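You operate a simulated robot arm through the tools that you are given. There is no shell and no other tool.

You run a simulated robot arm. Do the job below in one go: nothing can be reset, and whatever is moved stays where it is left.

JOB
Stand the black-cap bobbin on the rack and ply both rack yarns onto the bobbin on the seat.
Fine: middle ring; twist lever on PLY, brake knob turned to its top mark, bobbin guard shut; run till both rack bobbins are bare; speed dial, band lever and spare bobbins end as they began. Set down upright: what you pick out.
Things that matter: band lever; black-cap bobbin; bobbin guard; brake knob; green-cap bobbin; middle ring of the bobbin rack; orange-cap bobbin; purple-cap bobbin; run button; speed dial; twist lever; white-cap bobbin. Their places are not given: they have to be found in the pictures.

The check looks at the end state, three seconds after you hand in, the way a careful person would. Anything else that was tipped, shoved, dropped, spilled or broken makes it a failure. A push-on lid holds only when it is set on centred and level and pressed home; a screw cap is set on level and turned clockwise until tight.

ROBOT AND FRAMES
A 7-joint arm with a two-finger parallel gripper, fixed in place. Base frame: the origin is on the floor under the middle of its stand, x ahead of it, y to its left, z up; the work surface is at about z = 0.7. Lengths are in m, angles in degrees, forces in N, time in s.
It reaches about 1.479 m from its shoulder. Its first joint turns from -166.0 to 166.0 degrees. Payload 4.4 kg.
Tool frame: the origin (TCP) lies between the finger pads and is the grasp point; the fingertips stand 0.023 m ahead of it; z points along the fingers, y is the line along which they close. The gripper opens to 0.094 m. The fingers are 0.038 m wide and 0.01 m thick; the gripper's body (0.054 by 0.096 m) begins 0.039 m behind the TCP.
Orientation is that of the tool frame in the base frame, as a unit quaternion [w, x, y, z]. With the fingers straight down and closing along the base's y, the tool's x points along the base's -x, its y along +y and its z along -z.

CONTROLS
- The arm moves only by the tool nudge_tool. Its arguments are lists of equal length, an entry for each row: "gripper": the gripper command, from -1 (shut) to 1 (fully open), values between in proportion; "travel": the shift along the base's x, y, z in cm, a list of three; "dr": the turn, a rotation vector about the base's x, y, z in degrees, a list of three. In form: {"gripper": [gripper, ...], "travel": [[tx, ty, tz], ...], "dr": [[ax, ay, az], ...]}. A call has 1 to 20 rows; each row shifts and turns the commanded pose from where the row before left it. Rows are played at 5 a second. More than 0.05 m and 8.6 degrees between two rows, or a gripper value outside its range, and nothing of the call is played. A pose out of reach is approached as far as the arm can. The call stops where the force on the tool passes 40 N (or 10 N more than at its start, if that is more) or the arm is blocked; 0.2 s more then pass. The fingers move at their own pace (about 0.072 m/s each) and stop on an object; they squeeze with about 26 N. The grip force told is the motor's: it shows also when the fingers shut on nothing. Time passes only in rows, and 0.2 s behind the last, so rows that do not move let the fingers close. It gives the time, the measured TCP pose, the force on the tool (base axes), the opening and the grip force at its end, in the units of the frame above (readings bear some noise), with the torque about the TCP (base axes, N m) and any sound that the robot's microphone picked up.
- Cameras (640 x 400 px; columns grow to the right, rows downward): "scene" is fixed at [0.0522, 0.5, 1.5318]; the picture's right is [-0.07, -1.00, 0.00], its down [-0.65, 0.04, -0.76] and it looks along [0.76, -0.05, -0.65] (base axes); focal length 373 px, centre (320, 200). "wrist" rides on the gripper at [0.086, 0.016, -0.074] in the tool frame; the picture's right is [-0.18, 0.98, 0.00], its down [-0.58, -0.11, -0.81] and it looks along [-0.79, -0.15, 0.59] (tool axes); focal length 243 px, centre (320, 200).
- camera(camera): a new picture of that camera. No time passes.
- probe_pixels(camera, pixels): for up to 12 pixels [column, row] of the newest picture of that camera ("zoom" is the newest enlarged one), the place [x, y, z] in the base frame of the surface seen there, good to about 0.002 m. No time passes.
- enlarge(camera, box): a new picture of the part [left, top, right, bottom] of that camera's present view, enlarged. No time passes.
- sign_off(): hands the job in; it is judged then, once.

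Open the gripper and draw the arm clear of the work before you hand the job in, unless the task says otherwise.

The tools are called after "Emit:" by a JSON object that holds its "fn" and its "kwargs". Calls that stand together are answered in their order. nudge_tool: Moves the arm, as the interface text tells. Its arguments: {"type":"object","properties":{"gripper":{"type":"array","items":{"type":"number"}},"travel":{"type":"array","items":{"type":"array","items":{"type":"number"}}},"dr":{"type":"array","items":{"type":"array","items":{"type":"number"}}}},"required":["gripper","travel","dr"]} The other tools are called the same way: camera (camera) takes a picture; probe_pixels (camera, pixels) gives the place of the surface under pixels of a picture; enlarge (camera, box) takes an enlarged picture of a part of a camera's view; sign_off () hands the job in.

At the start:

```text
clock: 0.0
eef_pos: [0.8535, 0.0919, 1.1289]
tool_rot: [-0.001, 0.0, 1.0, -0.001]
contact_force: [-0.1, -0.2, -0.7]
torque: [-0.03, 0.0, 0.0]
width: 0.0941
grip_force: 0.1
```

scene: 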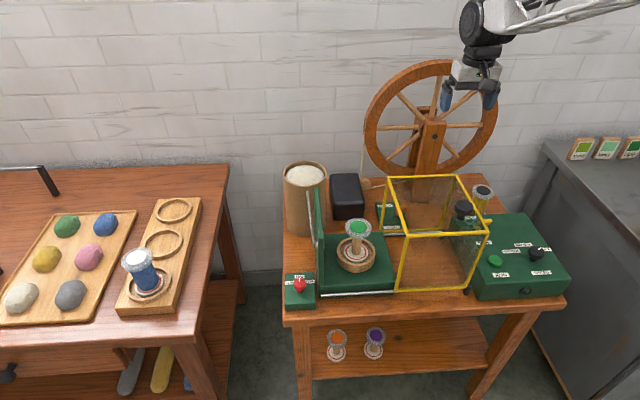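
wrist: 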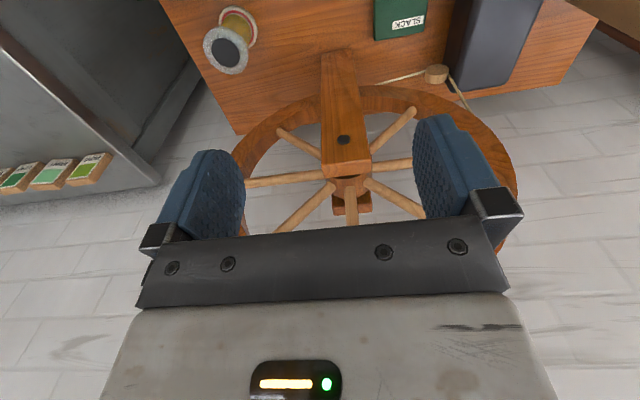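

I start with the overview: the white-cap bobbin stands on the rack at about (145,270), the green-cap one on the seat (357,235), and a dark-cap one behind at (482,190). I enlarge the key regions to read labels.

Emit:
{"fn": "enlarge", "kwargs": {"camera": "scene", "box": [270, 150, 430, 250]}}

Emit:
{"fn": "enlarge", "kwargs": {"camera": "scene", "box": [430, 170, 590, 310]}}

Emit:
{"fn": "enlarge", "kwargs": {"camera": "scene", "box": [270, 220, 430, 320]}}

Emit:
{"fn": "enlarge", "kwargs": {"camera": "scene", "box": [80, 180, 240, 330]}}

```text
4.00 times, centred on (350, 200) of scene
```

zoom: 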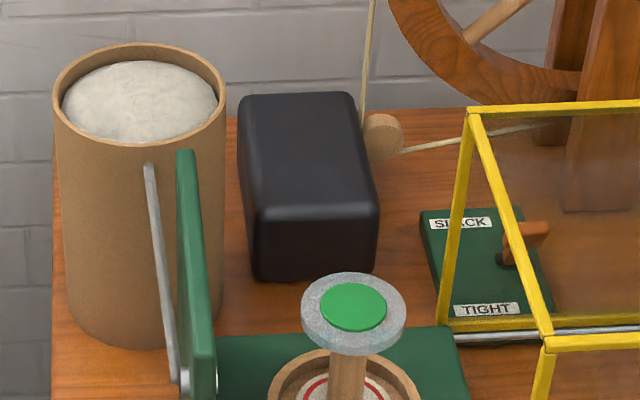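

```text
2.86 times, centred on (510, 240) of scene
```

zoom: 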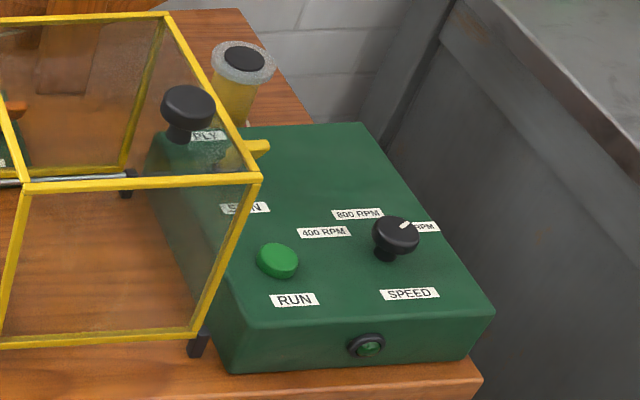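

```text
4.00 times, centred on (350, 270) of scene
```

zoom: 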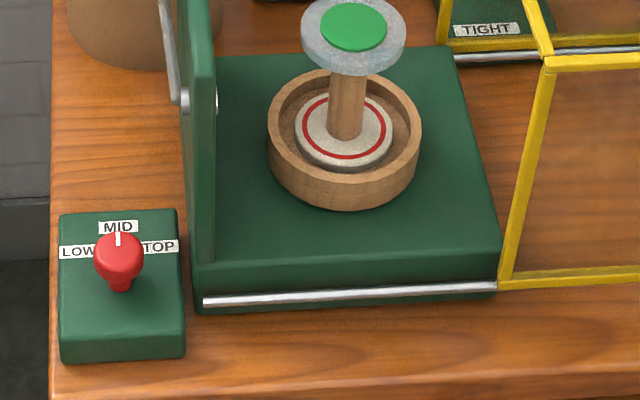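

```text
2.67 times, centred on (160, 255) of scene
```

zoom: 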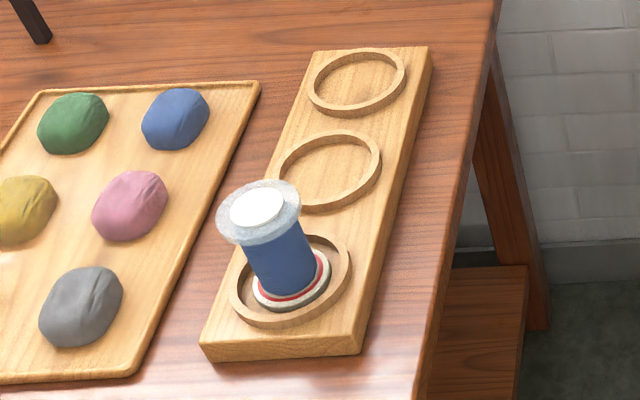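

The rack has three rings with the white-cap bobbin in the near one; the middle ring is at about (163,243). I probe the main items' places.

Emit:
{"fn": "probe_pixels", "kwargs": {"camera": "scene", "pixels": [[163, 243], [150, 243], [175, 240], [163, 230], [162, 256], [173, 210], [137, 258], [150, 290], [482, 190], [481, 200], [357, 227], [358, 262]]}}

Emit:
{"fn": "enlarge", "kwargs": {"camera": "scene", "box": [380, 160, 500, 300]}}

Emit:
{"fn": "camera", "kwargs": {"camera": "wrist"}}

```text
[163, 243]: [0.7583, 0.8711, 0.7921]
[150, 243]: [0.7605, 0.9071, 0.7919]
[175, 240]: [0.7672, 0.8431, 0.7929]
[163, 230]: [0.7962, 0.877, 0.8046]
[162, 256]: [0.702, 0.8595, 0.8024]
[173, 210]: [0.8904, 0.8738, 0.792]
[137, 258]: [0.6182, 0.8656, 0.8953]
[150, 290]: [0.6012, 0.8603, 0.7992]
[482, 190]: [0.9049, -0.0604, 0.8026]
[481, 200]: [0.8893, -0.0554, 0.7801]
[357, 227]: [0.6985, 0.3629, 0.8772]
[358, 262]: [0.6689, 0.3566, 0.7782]
```

```text
2.86 times, centred on (440, 230) of scene
```

zoom: 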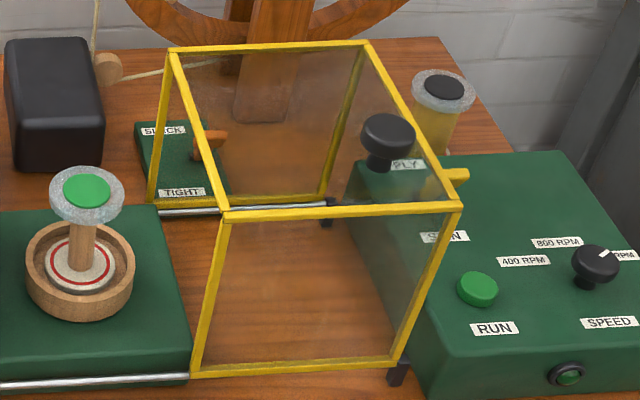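

```text
taken
```

wrist: 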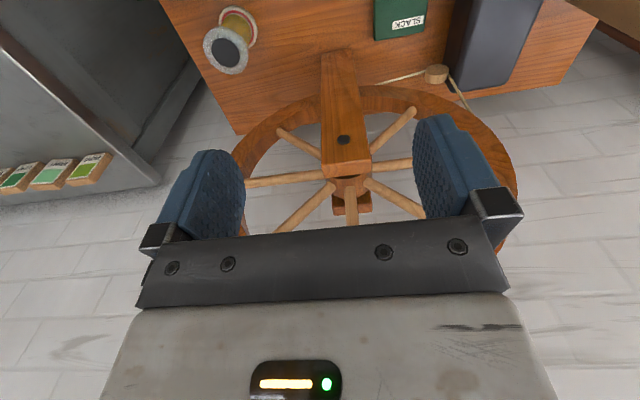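

I look closely at the lever area near (466,208)–(480,222) to tell the guard handle from the twist lever, and probe those points.

Emit:
{"fn": "enlarge", "kwargs": {"camera": "scene", "box": [444, 190, 508, 250]}}

Emit:
{"fn": "probe_pixels", "kwargs": {"camera": "scene", "pixels": [[466, 206], [463, 217], [482, 222], [473, 218], [484, 243], [495, 261], [536, 253], [388, 179], [458, 175], [398, 233], [488, 232], [399, 289]]}}

```text
6.67 times, centred on (476, 220) of scene
```

zoom: 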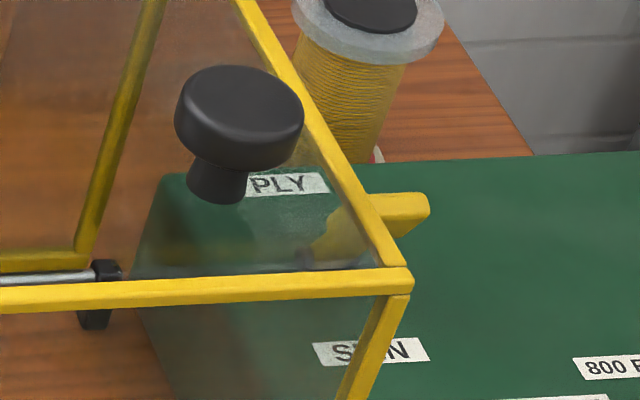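

```text
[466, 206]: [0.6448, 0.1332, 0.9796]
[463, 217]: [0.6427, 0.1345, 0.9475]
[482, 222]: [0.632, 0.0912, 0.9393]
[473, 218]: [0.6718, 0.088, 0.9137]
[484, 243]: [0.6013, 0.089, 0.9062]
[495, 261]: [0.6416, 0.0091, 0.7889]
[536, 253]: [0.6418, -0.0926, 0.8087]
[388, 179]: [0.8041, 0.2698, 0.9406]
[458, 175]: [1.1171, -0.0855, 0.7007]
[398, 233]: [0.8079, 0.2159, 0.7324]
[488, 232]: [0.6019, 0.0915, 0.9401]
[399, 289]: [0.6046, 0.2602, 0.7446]
```

The black knob (466,206) sits atop the yellow guard box at z≈0.98 – it's the guard's handle; the yellow tab behind it near (484,221) seems the twist lever. I probe more: lever, wheel, brake box, black-cap bobbin, plate.

Emit:
{"fn": "probe_pixels", "kwargs": {"camera": "scene", "pixels": [[486, 220], [478, 224], [475, 229], [430, 130], [440, 70], [380, 130], [490, 90], [300, 284], [300, 275], [291, 296], [312, 300], [313, 230]]}}

Emit:
{"fn": "probe_pixels", "kwargs": {"camera": "scene", "pixels": [[473, 187], [482, 184], [494, 190], [483, 196], [476, 204], [318, 200], [312, 250], [318, 290], [330, 293], [385, 291], [388, 240], [307, 215]]}}

Emit:
{"fn": "enlarge", "kwargs": {"camera": "scene", "box": [280, 180, 360, 310]}}

```text
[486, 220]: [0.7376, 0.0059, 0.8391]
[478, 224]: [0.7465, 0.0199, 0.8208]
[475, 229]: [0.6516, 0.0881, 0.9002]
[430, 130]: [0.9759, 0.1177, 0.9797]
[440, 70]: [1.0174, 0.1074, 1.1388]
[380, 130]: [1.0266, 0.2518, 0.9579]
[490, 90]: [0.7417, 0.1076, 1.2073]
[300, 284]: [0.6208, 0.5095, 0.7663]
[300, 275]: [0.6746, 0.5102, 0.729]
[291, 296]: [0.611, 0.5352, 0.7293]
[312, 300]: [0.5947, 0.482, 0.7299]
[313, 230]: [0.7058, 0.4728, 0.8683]
```

```text
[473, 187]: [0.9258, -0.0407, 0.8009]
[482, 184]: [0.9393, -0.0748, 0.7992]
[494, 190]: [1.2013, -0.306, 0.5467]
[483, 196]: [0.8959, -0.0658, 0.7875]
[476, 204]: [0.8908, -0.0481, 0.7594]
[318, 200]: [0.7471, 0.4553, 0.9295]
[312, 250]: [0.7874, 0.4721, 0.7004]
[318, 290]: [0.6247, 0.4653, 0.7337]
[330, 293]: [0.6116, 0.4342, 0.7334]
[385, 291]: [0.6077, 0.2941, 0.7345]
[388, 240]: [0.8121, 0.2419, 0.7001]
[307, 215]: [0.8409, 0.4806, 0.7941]
```

```text
3.08 times, centred on (320, 245) of scene
```

zoom: 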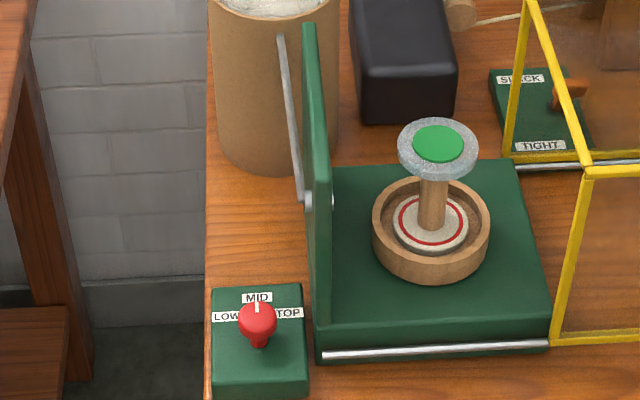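

The twist lever's tip is near (0.74, 0.006, 0.84) and the brake knob near (0.62, 0.51, 0.77). I back the arm off to the robot side to look at the control box with the wrist camera.

Emit:
{"fn": "nudge_tool", "kwargs": {"gripper": [1, 1, 1, 1, 1, 1, 1, 1], "travel": [[-4, -1, 0], [-4, -1, 0], [-4, -1, 0], [-4, -1, 0], [-4, -1, 0], [-4, -1, 0], [-4, -1, 0], [-2, -1, 0]], "dr": [[0, 0, 0], [0, 0, 0], [0, 0, 0], [0, 0, 0], [0, 0, 0], [0, 0, 0], [0, 0, 0], [0, 0, 0]]}}

Emit:
{"fn": "camera", "kwargs": {"camera": "wrist"}}

Emit:
{"fn": "camera", "kwargs": {"camera": "scene"}}

```text
clock: 1.8
eef_pos: [0.5548, 0.0109, 1.1291]
tool_rot: [-0.001, 0.0, 1.0, 0.0]
contact_force: [-1.0, 0.0, 0.3]
torque: [0.03, -0.03, -0.01]
width: 0.0937
grip_force: 0.0
```

```text
taken
```

wrist: 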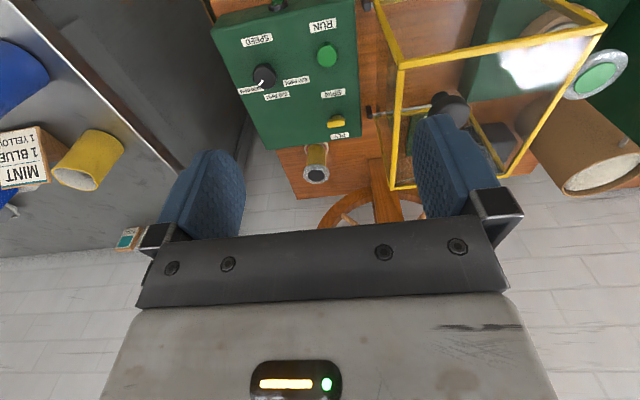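

```text
taken
```

scene: 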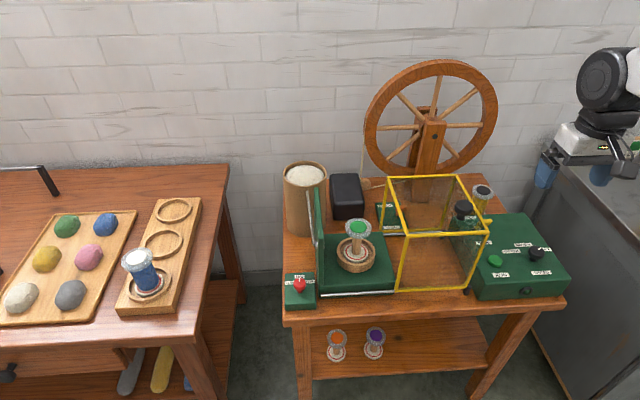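

The wrist view now shows the control box at top (SPEED, RUN, yellow lever at (337,122)). I enlarge it to read the lever and dial positions.

Emit:
{"fn": "enlarge", "kwargs": {"camera": "wrist", "box": [200, 0, 380, 150]}}

Emit:
{"fn": "enlarge", "kwargs": {"camera": "wrist", "box": [310, 80, 360, 145]}}

Emit:
{"fn": "probe_pixels", "kwargs": {"camera": "wrist", "pixels": [[337, 122], [331, 123], [343, 122], [327, 52], [265, 74], [316, 174], [332, 93], [338, 135], [380, 112], [398, 125], [405, 65], [440, 100]]}}

```text
2.67 times, centred on (290, 75) of wrist
```

zoom: 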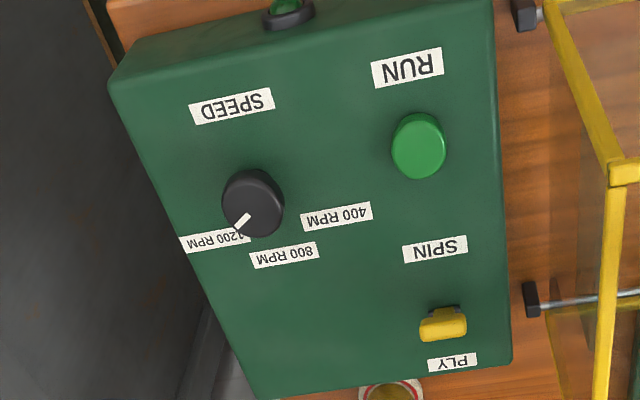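

```text
6.15 times, centred on (335, 112) of wrist
```

zoom: 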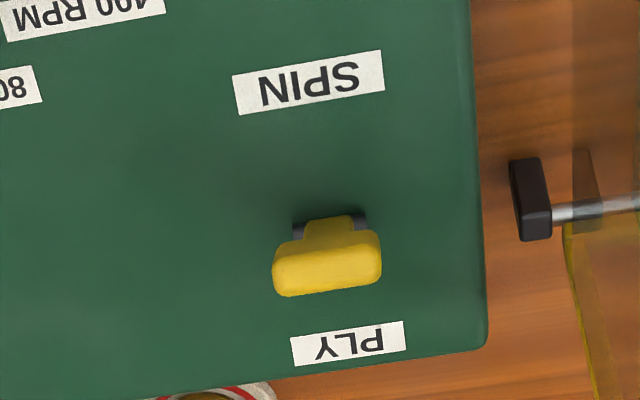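

```text
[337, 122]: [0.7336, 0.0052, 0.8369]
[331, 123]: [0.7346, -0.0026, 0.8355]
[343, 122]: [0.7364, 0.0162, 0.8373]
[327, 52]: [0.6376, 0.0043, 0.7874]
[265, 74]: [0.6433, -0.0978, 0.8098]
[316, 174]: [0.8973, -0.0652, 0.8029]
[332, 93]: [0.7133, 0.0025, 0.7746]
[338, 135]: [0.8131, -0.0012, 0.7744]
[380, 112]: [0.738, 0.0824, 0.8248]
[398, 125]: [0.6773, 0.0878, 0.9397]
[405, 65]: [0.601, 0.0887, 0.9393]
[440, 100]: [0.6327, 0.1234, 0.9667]
```

The twist lever's tip (337,122) leans robot-ward at x≈0.735, towards SPIN (label x≈0.713), PLY being at x≈0.813; the dial points to 1200 RPM. Now I probe the wheel rim extents and the black-cap bobbin in the unobstructed scene picture.

Emit:
{"fn": "enlarge", "kwargs": {"camera": "scene", "box": [450, 170, 510, 215]}}

Emit:
{"fn": "probe_pixels", "kwargs": {"camera": "scene", "pixels": [[490, 90], [440, 66], [440, 75], [375, 90], [494, 110], [430, 125], [430, 190], [500, 240], [471, 188], [493, 193], [482, 183], [482, 199]]}}

Emit:
{"fn": "enlarge", "kwargs": {"camera": "wrist", "box": [280, 120, 360, 200]}}

```text
8.89 times, centred on (480, 192) of scene
```

zoom: 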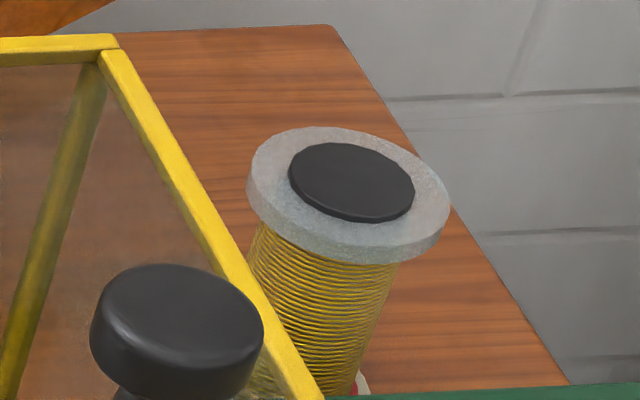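

```text
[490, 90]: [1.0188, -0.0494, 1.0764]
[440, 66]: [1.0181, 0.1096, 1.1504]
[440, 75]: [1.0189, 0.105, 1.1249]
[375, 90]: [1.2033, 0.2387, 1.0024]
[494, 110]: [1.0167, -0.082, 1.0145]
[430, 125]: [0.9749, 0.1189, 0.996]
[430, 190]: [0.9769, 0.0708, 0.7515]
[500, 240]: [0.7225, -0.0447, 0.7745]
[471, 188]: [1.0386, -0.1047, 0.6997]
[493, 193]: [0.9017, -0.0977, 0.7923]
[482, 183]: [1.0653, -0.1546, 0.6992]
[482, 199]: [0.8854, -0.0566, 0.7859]
```

```text
5.00 times, centred on (320, 160) of wrist
```

zoom: 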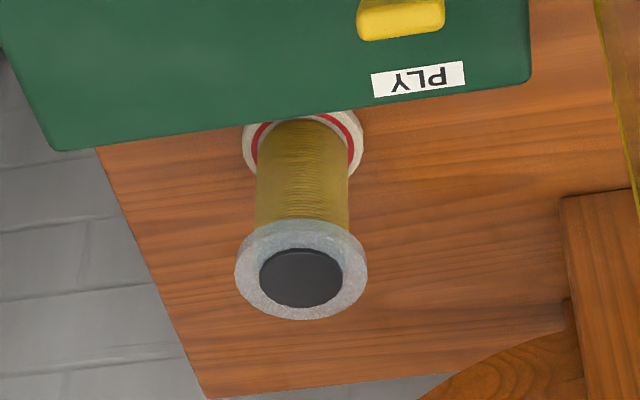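

The black-cap bobbin (yellow yarn) stands behind the control box; I probe its flange edges and base in this enlarged wrist view for exact centre and size.

Emit:
{"fn": "probe_pixels", "kwargs": {"camera": "zoom", "pixels": [[301, 278], [240, 272], [361, 272], [301, 240], [301, 313], [275, 278], [325, 278], [303, 180], [255, 160], [352, 160], [250, 150], [360, 150]]}}

```text
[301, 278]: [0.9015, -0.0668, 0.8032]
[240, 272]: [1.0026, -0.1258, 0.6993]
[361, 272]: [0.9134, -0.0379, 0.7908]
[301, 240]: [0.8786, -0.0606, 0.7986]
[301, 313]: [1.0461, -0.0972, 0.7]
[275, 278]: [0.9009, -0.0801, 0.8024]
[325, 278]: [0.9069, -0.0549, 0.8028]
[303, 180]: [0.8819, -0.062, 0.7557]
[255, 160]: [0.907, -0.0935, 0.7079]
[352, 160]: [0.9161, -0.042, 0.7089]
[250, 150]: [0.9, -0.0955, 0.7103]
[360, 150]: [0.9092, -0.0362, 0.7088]
```

The flange centre is about (0.905, -0.066), top z≈0.80, radius ≈0.029. I move closer for a precise look before grasping.

Emit:
{"fn": "nudge_tool", "kwargs": {"gripper": [1, 1, 1, 1, 1, 1, 1], "travel": [[3.5, -1.1, -1], [3.5, -1.1, -2], [3.5, -1.1, -2], [3.5, -1.1, -2], [3.5, -1.1, -2], [3.5, -1.1, -2], [3.5, -1.1, -2]], "dr": [[0, 0, 0], [0, 0, 0], [0, 0, 0], [0, 0, 0], [0, 0, 0], [0, 0, 0], [0, 0, 0]]}}

Emit:
{"fn": "camera", "kwargs": {"camera": "wrist"}}

Emit:
{"fn": "camera", "kwargs": {"camera": "scene"}}

```text
clock: 3.4
eef_pos: [0.798, -0.0627, 1.0009]
tool_rot: [0.0, 0.0, 1.0, 0.001]
contact_force: [-0.1, -0.2, 0.4]
torque: [0.04, 0.03, 0.01]
width: 0.0942
grip_force: 0.0
```

```text
taken
```

wrist: 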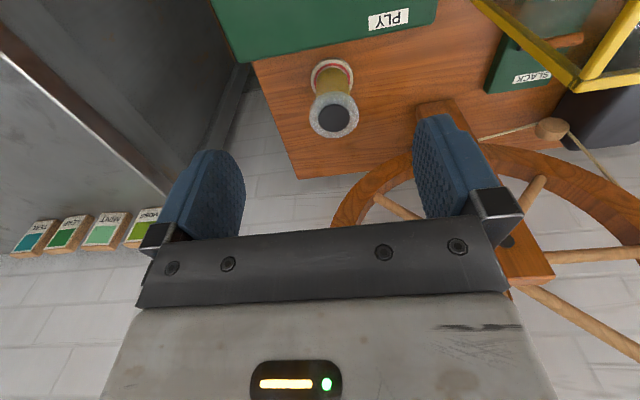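

```text
taken
```

scene: 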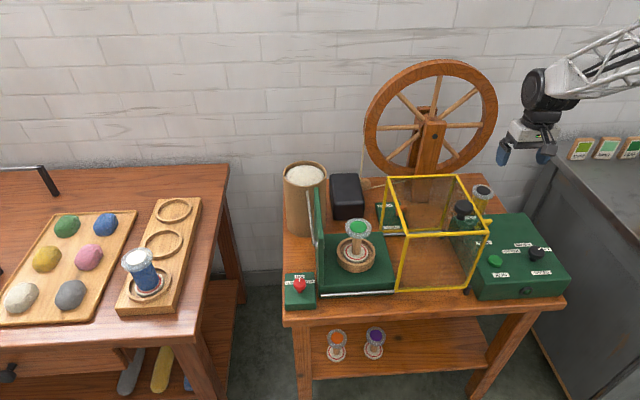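

The bobbin is at (333,112) in the wrist view; I enlarge and probe its rim.

Emit:
{"fn": "enlarge", "kwargs": {"camera": "wrist", "box": [293, 50, 373, 150]}}

```text
4.00 times, centred on (333, 100) of wrist
```

zoom: 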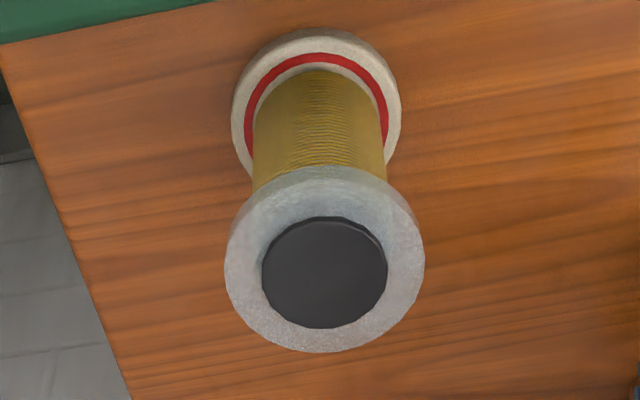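

Emit:
{"fn": "probe_pixels", "kwargs": {"camera": "zoom", "pixels": [[324, 272], [324, 225], [324, 322], [268, 272], [382, 272], [233, 270], [416, 262], [330, 345], [324, 195], [240, 120], [395, 120], [318, 35]]}}

```text
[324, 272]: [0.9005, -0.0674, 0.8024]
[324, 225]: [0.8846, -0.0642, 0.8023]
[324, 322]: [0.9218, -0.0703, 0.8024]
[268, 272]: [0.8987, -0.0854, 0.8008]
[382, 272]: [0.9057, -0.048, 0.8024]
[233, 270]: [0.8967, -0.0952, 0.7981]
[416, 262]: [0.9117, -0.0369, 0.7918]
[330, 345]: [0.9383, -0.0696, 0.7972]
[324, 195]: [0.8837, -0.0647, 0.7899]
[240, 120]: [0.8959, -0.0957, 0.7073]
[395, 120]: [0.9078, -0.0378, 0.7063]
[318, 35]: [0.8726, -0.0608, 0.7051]
```

The bobbin's centre is at about (0.903, -0.067), flange z 0.788–0.800. I move over it and descend with the gripper open.

Emit:
{"fn": "nudge_tool", "kwargs": {"gripper": [1, 1, 1, 1, 1, 1, 1], "travel": [[3.5, -0.2, 0], [3.5, -0.1, 0], [3.5, -0.1, 0], [0, 0, -3], [0, 0, -3], [0, 0, -3], [0, 0, -2]], "dr": [[0, 0, 0], [0, 0, 0], [0, 0, 0], [0, 0, 0], [0, 0, 0], [0, 0, 0], [0, 0, 0]]}}

Emit:
{"fn": "camera", "kwargs": {"camera": "scene"}}

Emit:
{"fn": "camera", "kwargs": {"camera": "wrist"}}

```text
clock: 5.0
eef_pos: [0.9037, -0.0691, 0.8881]
tool_rot: [0.001, 0.002, 1.0, 0.001]
contact_force: [0.7, 0.1, -0.4]
torque: [0.0, -0.02, 0.01]
width: 0.0943
grip_force: 0.1
```

```text
taken
```

scene: 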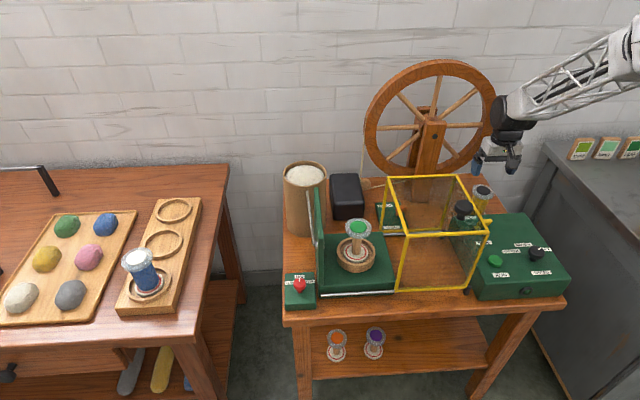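

```text
taken
```

wrist: 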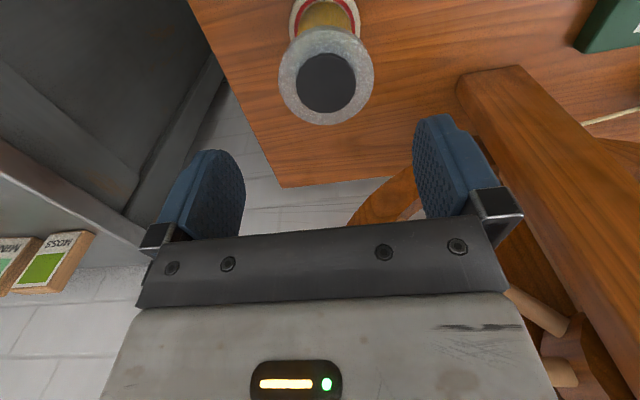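

The gripper is centred over the bobbin (cap at (326,84) in the wrist view). I lower the remaining 9.3 cm and close on the flange.

Emit:
{"fn": "nudge_tool", "kwargs": {"gripper": [1, 1, 1, 1, 1], "travel": [[0, 0.2, -2.5], [0, 0, -2.5], [0, 0, -2.3], [0, 0, -2], [0, 0, 0]], "dr": [[0, 0, 0], [0, 0, 0], [0, 0, 0], [0, 0, 0], [0, 0, 0]]}}

Emit:
{"fn": "camera", "kwargs": {"camera": "wrist"}}

```text
clock: 6.2
eef_pos: [0.9038, -0.0666, 0.794]
tool_rot: [-0.001, 0.0, 1.0, 0.001]
contact_force: [-0.2, 0.5, -0.2]
torque: [0.0, 0.02, -0.03]
width: 0.0939
grip_force: 0.2
```

```text
taken
```

wrist: 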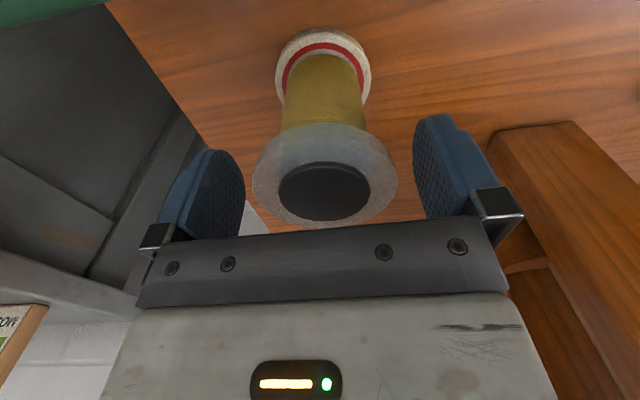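

The flange (253–397) lies between the fingers (243, 415), well centred. I close the gripper.

Emit:
{"fn": "nudge_tool", "kwargs": {"gripper": [0.6, 0.2, -0.5, -1, -1, -1], "travel": [[0, 0, 0], [0, 0, 0], [0, 0, 0], [0, 0, 0], [0, 0, 0], [0, 0, 0]], "dr": [[0, 0, 0], [0, 0, 0], [0, 0, 0], [0, 0, 0], [0, 0, 0], [0, 0, 0]]}}

Emit:
{"fn": "camera", "kwargs": {"camera": "wrist"}}

```text
clock: 7.6
eef_pos: [0.904, -0.067, 0.7943]
tool_rot: [-0.001, 0.0, 1.0, 0.0]
contact_force: [0.7, 0.8, 0.6]
torque: [-0.04, -0.05, -0.02]
width: 0.0648
grip_force: 25.9
```

```text
taken
```

wrist: 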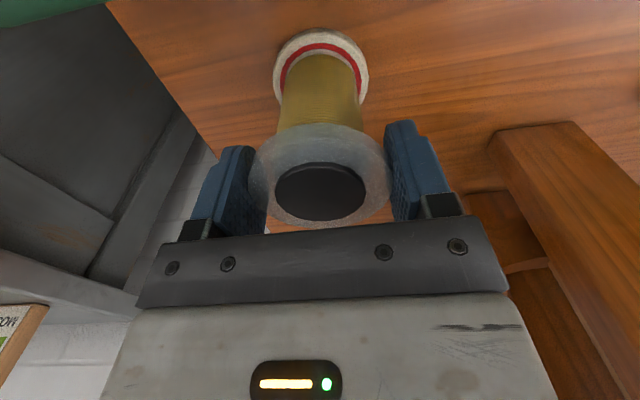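

The gripper holds the flange at 0.0648 m with 26 N. I lift slowly and check.

Emit:
{"fn": "nudge_tool", "kwargs": {"gripper": [-1, -1, -1, -1, -1, -1], "travel": [[0, 0, 1], [0, 0, 2], [0, 0, 3], [0, 0, 3], [0, 0, 3], [0, 0, 3]], "dr": [[0, 0, 0], [0, 0, 0], [0, 0, 0], [0, 0, 0], [0, 0, 0], [0, 0, 0]]}}

Emit:
{"fn": "camera", "kwargs": {"camera": "wrist"}}

Emit:
{"fn": "camera", "kwargs": {"camera": "scene"}}

```text
clock: 9.0
eef_pos: [0.9032, -0.0695, 0.9424]
tool_rot: [0.0, 0.001, 1.0, -0.001]
contact_force: [-0.5, -0.1, -1.1]
torque: [-0.03, 0.0, -0.02]
width: 0.0647
grip_force: 26.0
```

```text
taken
```

wrist: 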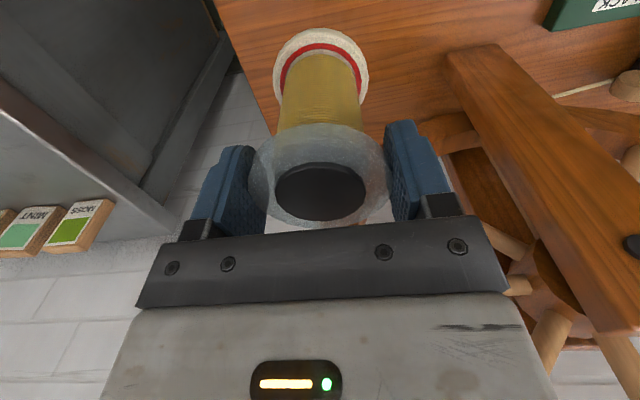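

```text
taken
```

scene: 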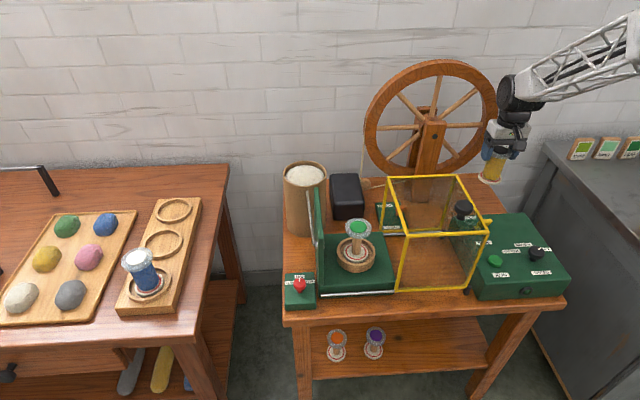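

The bobbin hangs upright in the grip. Before carrying it, I measure the middle ring and obstacles on the way.

Emit:
{"fn": "enlarge", "kwargs": {"camera": "scene", "box": [124, 215, 204, 265]}}

Emit:
{"fn": "probe_pixels", "kwargs": {"camera": "scene", "pixels": [[304, 165], [304, 180], [322, 175], [318, 195], [345, 178], [50, 180], [40, 168], [153, 206], [190, 206], [173, 200], [173, 221], [136, 253]]}}

```text
8.00 times, centred on (164, 240) of scene
```

zoom: 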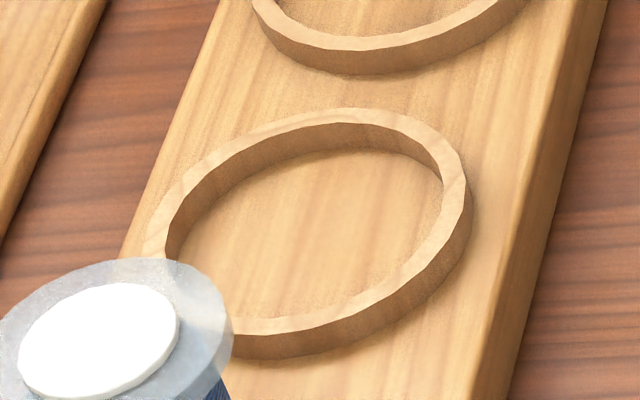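

```text
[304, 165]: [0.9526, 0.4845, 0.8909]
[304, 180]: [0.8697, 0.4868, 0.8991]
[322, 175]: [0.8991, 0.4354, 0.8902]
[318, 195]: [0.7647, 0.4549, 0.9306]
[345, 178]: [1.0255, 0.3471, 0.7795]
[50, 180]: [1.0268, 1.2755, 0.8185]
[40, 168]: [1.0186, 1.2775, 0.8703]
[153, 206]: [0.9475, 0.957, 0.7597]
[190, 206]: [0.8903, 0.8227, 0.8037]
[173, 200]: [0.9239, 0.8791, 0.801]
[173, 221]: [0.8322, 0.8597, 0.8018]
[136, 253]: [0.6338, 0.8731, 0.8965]
```

The middle ring is clear; I probe its rim and floor in the enlarged picture.

Emit:
{"fn": "probe_pixels", "kwargs": {"camera": "zoom", "pixels": [[335, 115], [457, 190], [160, 235], [255, 328], [340, 312], [425, 258], [215, 158], [420, 140], [310, 230], [360, 180], [280, 280], [200, 200]]}}

```text
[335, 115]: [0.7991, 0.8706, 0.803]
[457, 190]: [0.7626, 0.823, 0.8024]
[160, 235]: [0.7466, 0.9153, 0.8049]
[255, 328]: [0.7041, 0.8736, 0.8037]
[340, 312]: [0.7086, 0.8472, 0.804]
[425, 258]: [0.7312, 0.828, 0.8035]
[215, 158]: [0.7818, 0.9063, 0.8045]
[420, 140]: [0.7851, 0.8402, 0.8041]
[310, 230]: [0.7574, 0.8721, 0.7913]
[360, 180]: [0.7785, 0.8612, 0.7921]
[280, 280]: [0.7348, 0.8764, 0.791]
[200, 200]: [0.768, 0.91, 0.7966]
```

Ring centre fits to about (0.7515, 0.8695), rim z 0.804, floor z 0.792, inner radius ≈0.043. I raise the bobbin and pull back in x, then start across to the left above everything (tallest is the guard knob, z≈0.98).

Emit:
{"fn": "nudge_tool", "kwargs": {"gripper": [-1, -1, -1, -1, -1, -1, -1, -1, -1, -1, -1, -1, -1, -1, -1, -1, -1, -1], "travel": [[0, 0, 3], [-2, 0, 3], [-2.5, 0, 3.5], [-2.5, 0, 3.5], [-2.5, 0, 3.5], [-2.5, 0, 3.5], [-2, 2, 0], [-1, 3, 0], [0, 4, 0], [0, 4, 0], [0, 4, 0], [0, 4, 0], [0, 4, 0], [0, 4, 0], [0, 4, 0], [0, 4, 0], [0, 3, 0], [0, 1, 0]], "dr": [[0, 0, 0], [0, 0, 0], [0, 0, 0], [0, 0, 0], [0, 0, 0], [0, 0, 0], [0, 0, 0], [0, 0, 0], [0, 0, 0], [0, 0, 0], [0, 0, 0], [0, 0, 0], [0, 0, 0], [0, 0, 0], [0, 0, 0], [0, 0, 0], [0, 0, 0], [0, 0, 0]]}}

Emit:
{"fn": "camera", "kwargs": {"camera": "scene"}}

Emit:
{"fn": "camera", "kwargs": {"camera": "wrist"}}

```text
clock: 12.8
eef_pos: [0.752, 0.3432, 1.146]
tool_rot: [0.001, -0.001, 1.0, 0.0]
contact_force: [-0.7, -0.1, -0.6]
torque: [-0.01, -0.05, -0.01]
width: 0.0649
grip_force: 26.7
```

```text
taken
```

scene: 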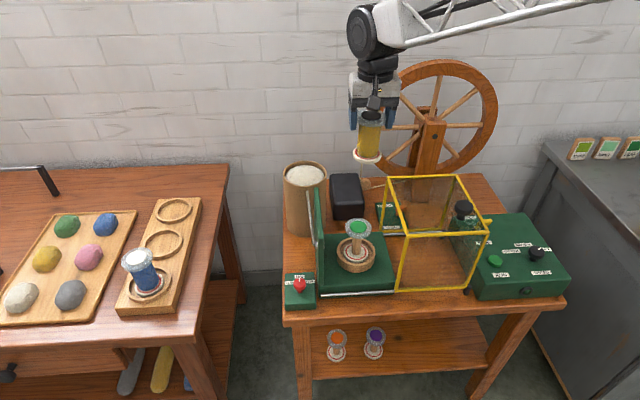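

```text
taken
```

wrist: 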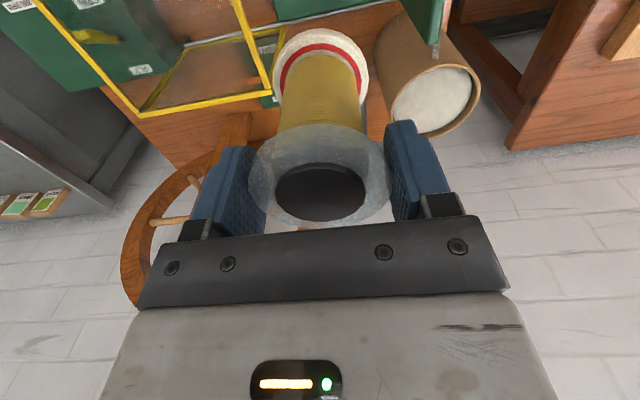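

The bobbin still hangs straight at TCP (0.752, 0.343, 1.146). I carry on 52.6 cm further left to above the middle ring.

Emit:
{"fn": "nudge_tool", "kwargs": {"gripper": [-1, -1, -1, -1, -1, -1, -1, -1, -1, -1, -1, -1, -1, -1, -1], "travel": [[0, 2, 0], [0, 4, 0], [0, 4, 0], [0, 4, 0], [0, 4, 0], [0, 4, 0], [0, 4, 0], [0, 4, 0], [0, 4, 0], [0, 4, 0], [0, 4, 0], [0, 4, 0], [0, 4, 0], [0, 2.6, 0], [0, 0, 0]], "dr": [[0, 0, 0], [0, 0, 0], [0, 0, 0], [0, 0, 0], [0, 0, 0], [0, 0, 0], [0, 0, 0], [0, 0, 0], [0, 0, 0], [0, 0, 0], [0, 0, 0], [0, 0, 0], [0, 0, 0], [0, 0, 0], [0, 0, 0]]}}

Emit:
{"fn": "camera", "kwargs": {"camera": "scene"}}

Emit:
{"fn": "camera", "kwargs": {"camera": "wrist"}}

```text
clock: 16.0
eef_pos: [0.7525, 0.8668, 1.1435]
tool_rot: [0.0, 0.0, 1.0, 0.0]
contact_force: [1.0, 0.6, -0.6]
torque: [0.01, 0.04, -0.02]
width: 0.0649
grip_force: 25.9
```

```text
taken
```

scene: 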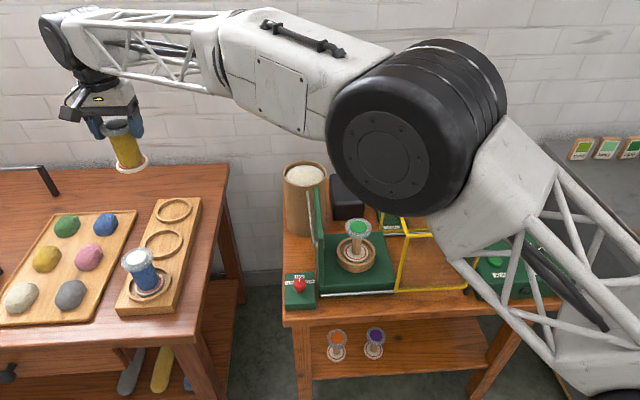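

```text
taken
```

wrist: 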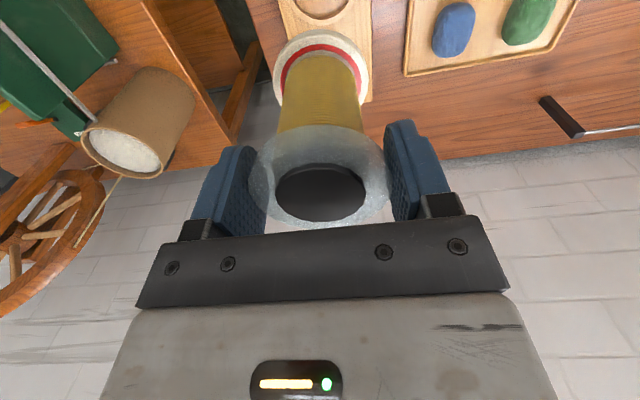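

The bobbin is over the rack. I lower to a hover with its base about 3 cm above the ring rim and check the alignment.

Emit:
{"fn": "nudge_tool", "kwargs": {"gripper": [-1, -1, -1, -1, -1, -1, -1, -1], "travel": [[0, 0.2, -3], [0, 0, -3], [0, 0, -3], [0, 0, -3], [0, 0, -3], [0, 0, -3], [0, 0, -2.4], [0, 0, 0]], "dr": [[0, 0, 0], [0, 0, 0], [0, 0, 0], [0, 0, 0], [0, 0, 0], [0, 0, 0], [0, 0, 0], [0, 0, 0]]}}

Emit:
{"fn": "enlarge", "kwargs": {"camera": "scene", "box": [84, 140, 244, 320]}}

Emit:
{"fn": "camera", "kwargs": {"camera": "wrist"}}

```text
clock: 17.8
eef_pos: [0.7519, 0.8702, 0.9418]
tool_rot: [0.0, -0.001, 1.0, 0.0]
contact_force: [-0.5, -0.5, -0.6]
torque: [0.03, 0.0, -0.01]
width: 0.0648
grip_force: 25.9
```

```text
2.22 times, centred on (164, 230) of scene
```

zoom: 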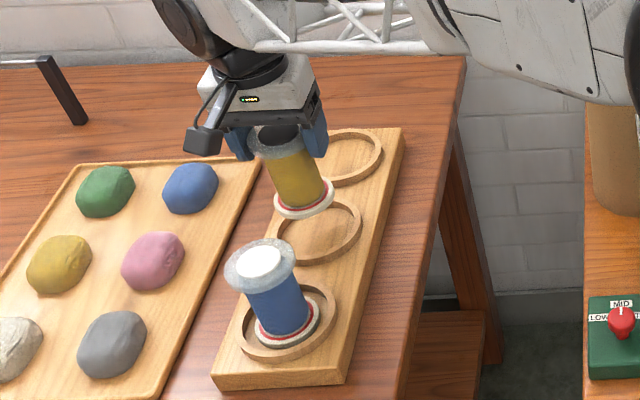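

```text
taken
```

wrist: 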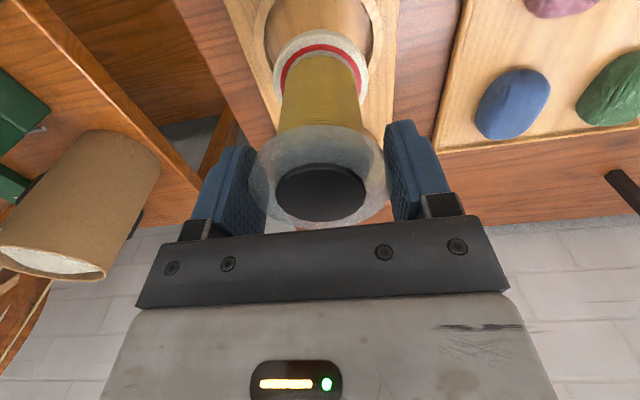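

Bobbin base is over the middle ring; TCP at (0.752, 0.870). I lower 5.3 cm, the last part in small steps, watching for contact.

Emit:
{"fn": "nudge_tool", "kwargs": {"gripper": [-1, -1, -1, -1, -1, -1, -1], "travel": [[0, 0, -1.5], [0, 0, -1.5], [0, 0, -1], [0, 0, -0.5], [0, 0, -0.5], [0, 0, -0.3], [0, 0, 0]], "dr": [[0, 0, 0], [0, 0, 0], [0, 0, 0], [0, 0, 0], [0, 0, 0], [0, 0, 0], [0, 0, 0]]}}

Emit:
{"fn": "enlarge", "kwargs": {"camera": "scene", "box": [124, 180, 204, 280]}}

Emit:
{"fn": "enlarge", "kwargs": {"camera": "wrist", "box": [240, 0, 400, 100]}}

```text
clock: 19.4
eef_pos: [0.7535, 0.8714, 0.8891]
tool_rot: [-0.001, -0.001, 1.0, 0.0]
contact_force: [0.6, 0.1, -1.1]
torque: [0.02, 0.03, -0.02]
width: 0.0649
grip_force: 26.3
```

```text
4.00 times, centred on (164, 230) of scene
```

zoom: 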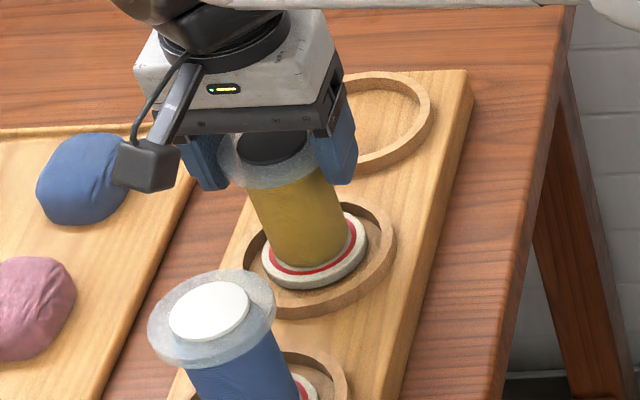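

```text
4.00 times, centred on (320, 50) of wrist
```

zoom: 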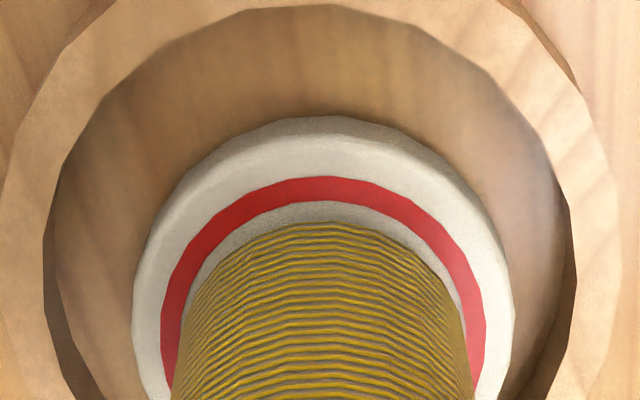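

The base flange sits inside the ring with a gap all round, a millimetre or so up. I probe the base edge to check centring before release.

Emit:
{"fn": "probe_pixels", "kwargs": {"camera": "zoom", "pixels": [[322, 122], [138, 320], [505, 310], [320, 60], [320, 15], [70, 250], [555, 250], [30, 250]]}}

```text
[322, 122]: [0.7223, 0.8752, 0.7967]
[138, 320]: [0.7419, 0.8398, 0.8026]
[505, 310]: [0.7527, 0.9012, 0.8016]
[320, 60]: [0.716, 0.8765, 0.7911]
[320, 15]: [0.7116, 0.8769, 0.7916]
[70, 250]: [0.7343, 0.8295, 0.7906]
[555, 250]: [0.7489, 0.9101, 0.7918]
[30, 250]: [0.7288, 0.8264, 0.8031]
```

Centre offset is under 3 mm. I nudge -0.2 cm in x, lower 0.2 cm to touch down, then open slowly.

Emit:
{"fn": "nudge_tool", "kwargs": {"gripper": [-1, -1, -1, -1], "travel": [[-0.2, -0.1, -0.1], [0, 0, -0.15], [0, 0, -0.15], [0, 0, 0]], "dr": [[0, 0, 0], [0, 0, 0], [0, 0, 0], [0, 0, 0]]}}

```text
clock: 20.4
eef_pos: [0.7531, 0.8701, 0.8852]
tool_rot: [0.001, 0.0, 1.0, 0.002]
contact_force: [-1.4, -0.7, 11.6]
torque: [-0.31, 0.07, 0.0]
width: 0.0647
grip_force: 26.1
```

The upward 11.6 N on the tool says the bobbin is on the rack floor. I ease up a hair and open the gripper.

Emit:
{"fn": "nudge_tool", "kwargs": {"gripper": [-1, -0.2, 0.2, 0.6, 1, 1, 1], "travel": [[0, 0, 0.1], [0, 0, 0], [0, 0, 0], [0, 0, 0], [0, 0, 0], [0, 0, 0], [0, 0, 0]], "dr": [[0, 0, 0], [0, 0, 0], [0, 0, 0], [0, 0, 0], [0, 0, 0], [0, 0, 0], [0, 0, 0]]}}

Emit:
{"fn": "camera", "kwargs": {"camera": "wrist"}}

Emit:
{"fn": "enlarge", "kwargs": {"camera": "scene", "box": [124, 180, 204, 280]}}

```text
clock: 22.0
eef_pos: [0.7512, 0.8702, 0.8855]
tool_rot: [0.001, 0.001, 1.0, 0.0]
contact_force: [-0.1, 0.2, -0.8]
torque: [0.0, 0.03, 0.03]
width: 0.0939
grip_force: 0.0
```

```text
taken
```

wrist: 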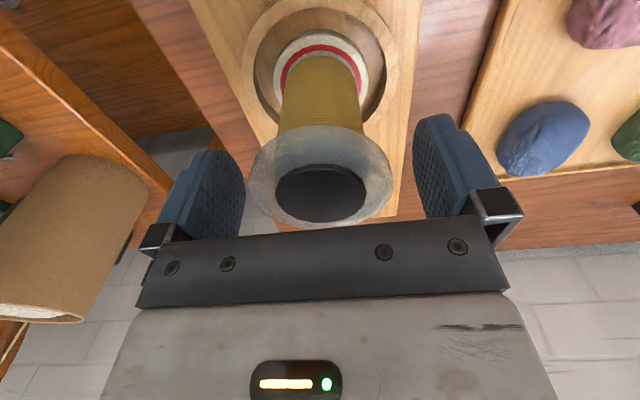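

```text
4.00 times, centred on (164, 230) of scene
```

zoom: 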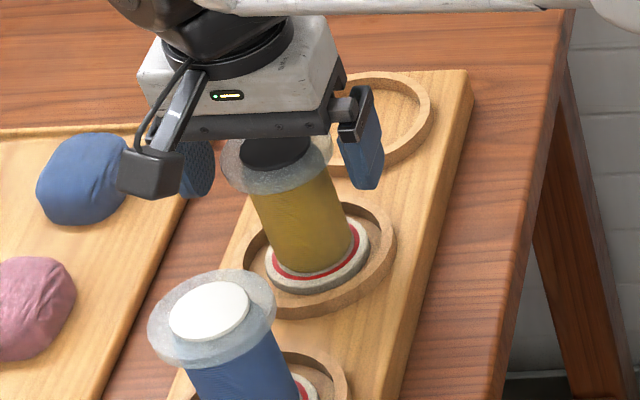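

The bobbin stands in the middle ring and the fingers are clear on both sides. I rise straight up 20 cm, then travel towards the brake box.

Emit:
{"fn": "nudge_tool", "kwargs": {"gripper": [1, 1, 1, 1, 1, 1, 1, 1, 1, 1, 1, 1, 1, 1, 1, 1, 1, 1, 1], "travel": [[0, 0, 1], [0, 0, 2], [0, 0, 3], [0, 0, 3.5], [0, 0, 3.5], [0, 0, 3.5], [0, 0, 3.5], [-2, -3, 0], [-2.5, -3.5, 0], [-2.5, -3.5, 0], [-2.5, -3.5, 0], [-2.5, -3.5, 0], [-2.5, -3.5, 0], [-2.5, -3.5, 0], [-2.5, -3.5, -2], [-2, -3.5, -2], [-2, -3, -3], [-2, -2, -3], [0, 0, -3]], "dr": [[0, 0, 0], [0, 0, 0], [0, 0, 0], [0, 0, 0], [0, 0, 0], [0, 0, 0], [0, 0, 0], [0, 0, 0], [0, 0, 0], [0, 0, 0], [0, 0, 0], [0, 0, 0], [0, 0, 0], [0, 0, 0], [0, 0, 0], [0, 0, 0], [0, 0, 0], [0, 0, 0], [0, 0, 0]]}}

Emit:
{"fn": "camera", "kwargs": {"camera": "scene"}}

Emit:
{"fn": "camera", "kwargs": {"camera": "wrist"}}

```text
clock: 26.0
eef_pos: [0.4961, 0.5086, 0.956]
tool_rot: [0.001, 0.001, 1.0, 0.0]
contact_force: [0.1, 0.1, 0.5]
torque: [0.0, -0.03, 0.0]
width: 0.094
grip_force: 0.1
```

```text
taken
```

scene: 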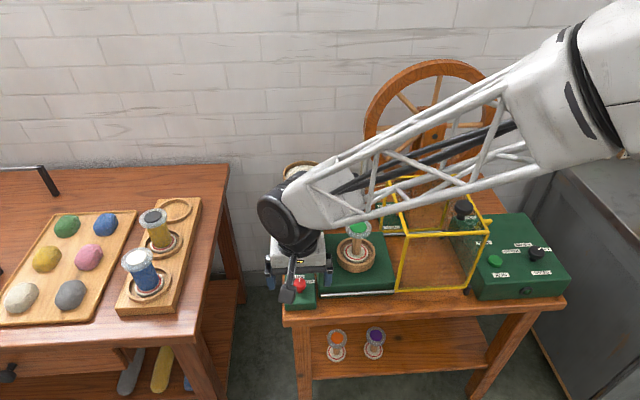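

```text
taken
```

wrist: 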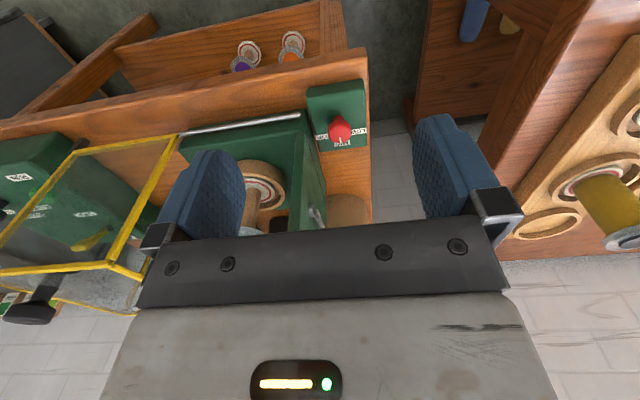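

Both rack bobbins stand upright at (156,225) and (145,270) in the scene view. I enlarge the brake knob at (340,130) in the wrist view.

Emit:
{"fn": "enlarge", "kwargs": {"camera": "wrist", "box": [300, 75, 380, 155]}}

Emit:
{"fn": "probe_pixels", "kwargs": {"camera": "wrist", "pixels": [[340, 122], [340, 132], [341, 142], [331, 131], [350, 131], [312, 88], [361, 85], [368, 145], [325, 148], [358, 131], [321, 134], [310, 150]]}}

```text
5.00 times, centred on (340, 115) of wrist
```

zoom: 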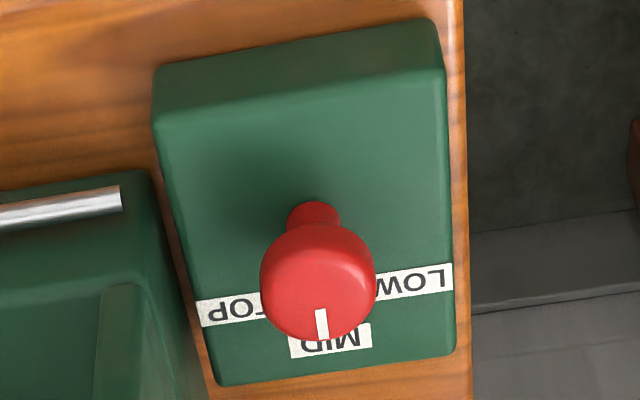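

```text
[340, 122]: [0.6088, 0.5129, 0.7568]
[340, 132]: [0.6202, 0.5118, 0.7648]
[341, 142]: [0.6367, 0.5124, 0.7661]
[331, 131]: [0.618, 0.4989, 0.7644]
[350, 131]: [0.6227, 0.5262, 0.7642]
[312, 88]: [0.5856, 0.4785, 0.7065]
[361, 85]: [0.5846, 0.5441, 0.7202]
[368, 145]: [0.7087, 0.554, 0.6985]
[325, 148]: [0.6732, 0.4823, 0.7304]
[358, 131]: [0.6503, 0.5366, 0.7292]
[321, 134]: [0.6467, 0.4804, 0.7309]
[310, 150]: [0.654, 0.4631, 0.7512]
```

The knob's white pointer points at MID (+x); TOP is to its right (-y) about 45° around. A green wall stands close by at y≈0.46, so I check its geometry before choosing the grip direction.

Emit:
{"fn": "enlarge", "kwargs": {"camera": "wrist", "box": [230, 90, 390, 230]}}

Emit:
{"fn": "probe_pixels", "kwargs": {"camera": "scene", "pixels": [[316, 192], [318, 190], [320, 215], [323, 225], [322, 260], [321, 285], [317, 230], [319, 240], [345, 270], [325, 275], [300, 295], [345, 290]]}}

Emit:
{"fn": "probe_pixels", "kwargs": {"camera": "wrist", "pixels": [[303, 118], [310, 150], [318, 175], [324, 195], [300, 190], [310, 205], [318, 213], [322, 180], [315, 160], [306, 130], [290, 125], [300, 112]]}}

```text
2.86 times, centred on (310, 160) of wrist
```

zoom: 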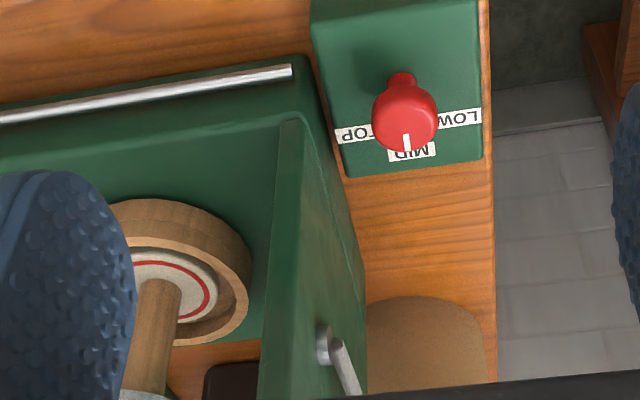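

```text
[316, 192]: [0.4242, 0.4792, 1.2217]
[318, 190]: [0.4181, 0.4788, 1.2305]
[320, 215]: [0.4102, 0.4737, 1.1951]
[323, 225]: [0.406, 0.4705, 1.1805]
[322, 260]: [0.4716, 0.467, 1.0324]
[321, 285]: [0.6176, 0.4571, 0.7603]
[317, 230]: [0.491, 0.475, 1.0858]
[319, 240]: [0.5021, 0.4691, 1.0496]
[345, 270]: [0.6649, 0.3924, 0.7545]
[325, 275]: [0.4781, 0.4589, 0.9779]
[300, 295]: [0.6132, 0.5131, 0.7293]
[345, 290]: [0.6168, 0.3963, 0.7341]
```

```text
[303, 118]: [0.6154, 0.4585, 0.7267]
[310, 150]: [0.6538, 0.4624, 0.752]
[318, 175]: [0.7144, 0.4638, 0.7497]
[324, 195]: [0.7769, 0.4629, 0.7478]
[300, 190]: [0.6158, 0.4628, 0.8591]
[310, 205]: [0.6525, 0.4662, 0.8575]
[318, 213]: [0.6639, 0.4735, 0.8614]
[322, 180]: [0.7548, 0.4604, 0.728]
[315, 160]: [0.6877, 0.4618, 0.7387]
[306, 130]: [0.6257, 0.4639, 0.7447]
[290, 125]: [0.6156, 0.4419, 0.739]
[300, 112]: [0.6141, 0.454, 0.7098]
```

The wall's left face is at y≈0.463 starting at x≈0.616, with a pin at (0.664,0.4735,0.861). I'll grip the knob with the fingers turned -45° and turn to -90°, which keeps the hand clear; first the precise knob axis and label positions.

Emit:
{"fn": "enlarge", "kwargs": {"camera": "wrist", "box": [310, 100, 374, 160]}}

```text
6.67 times, centred on (342, 130) of wrist
```

zoom: 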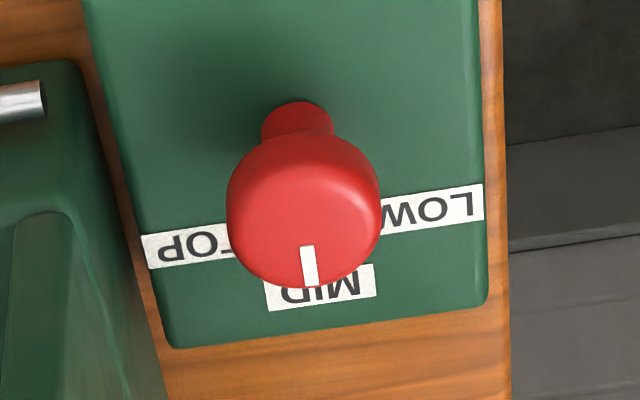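

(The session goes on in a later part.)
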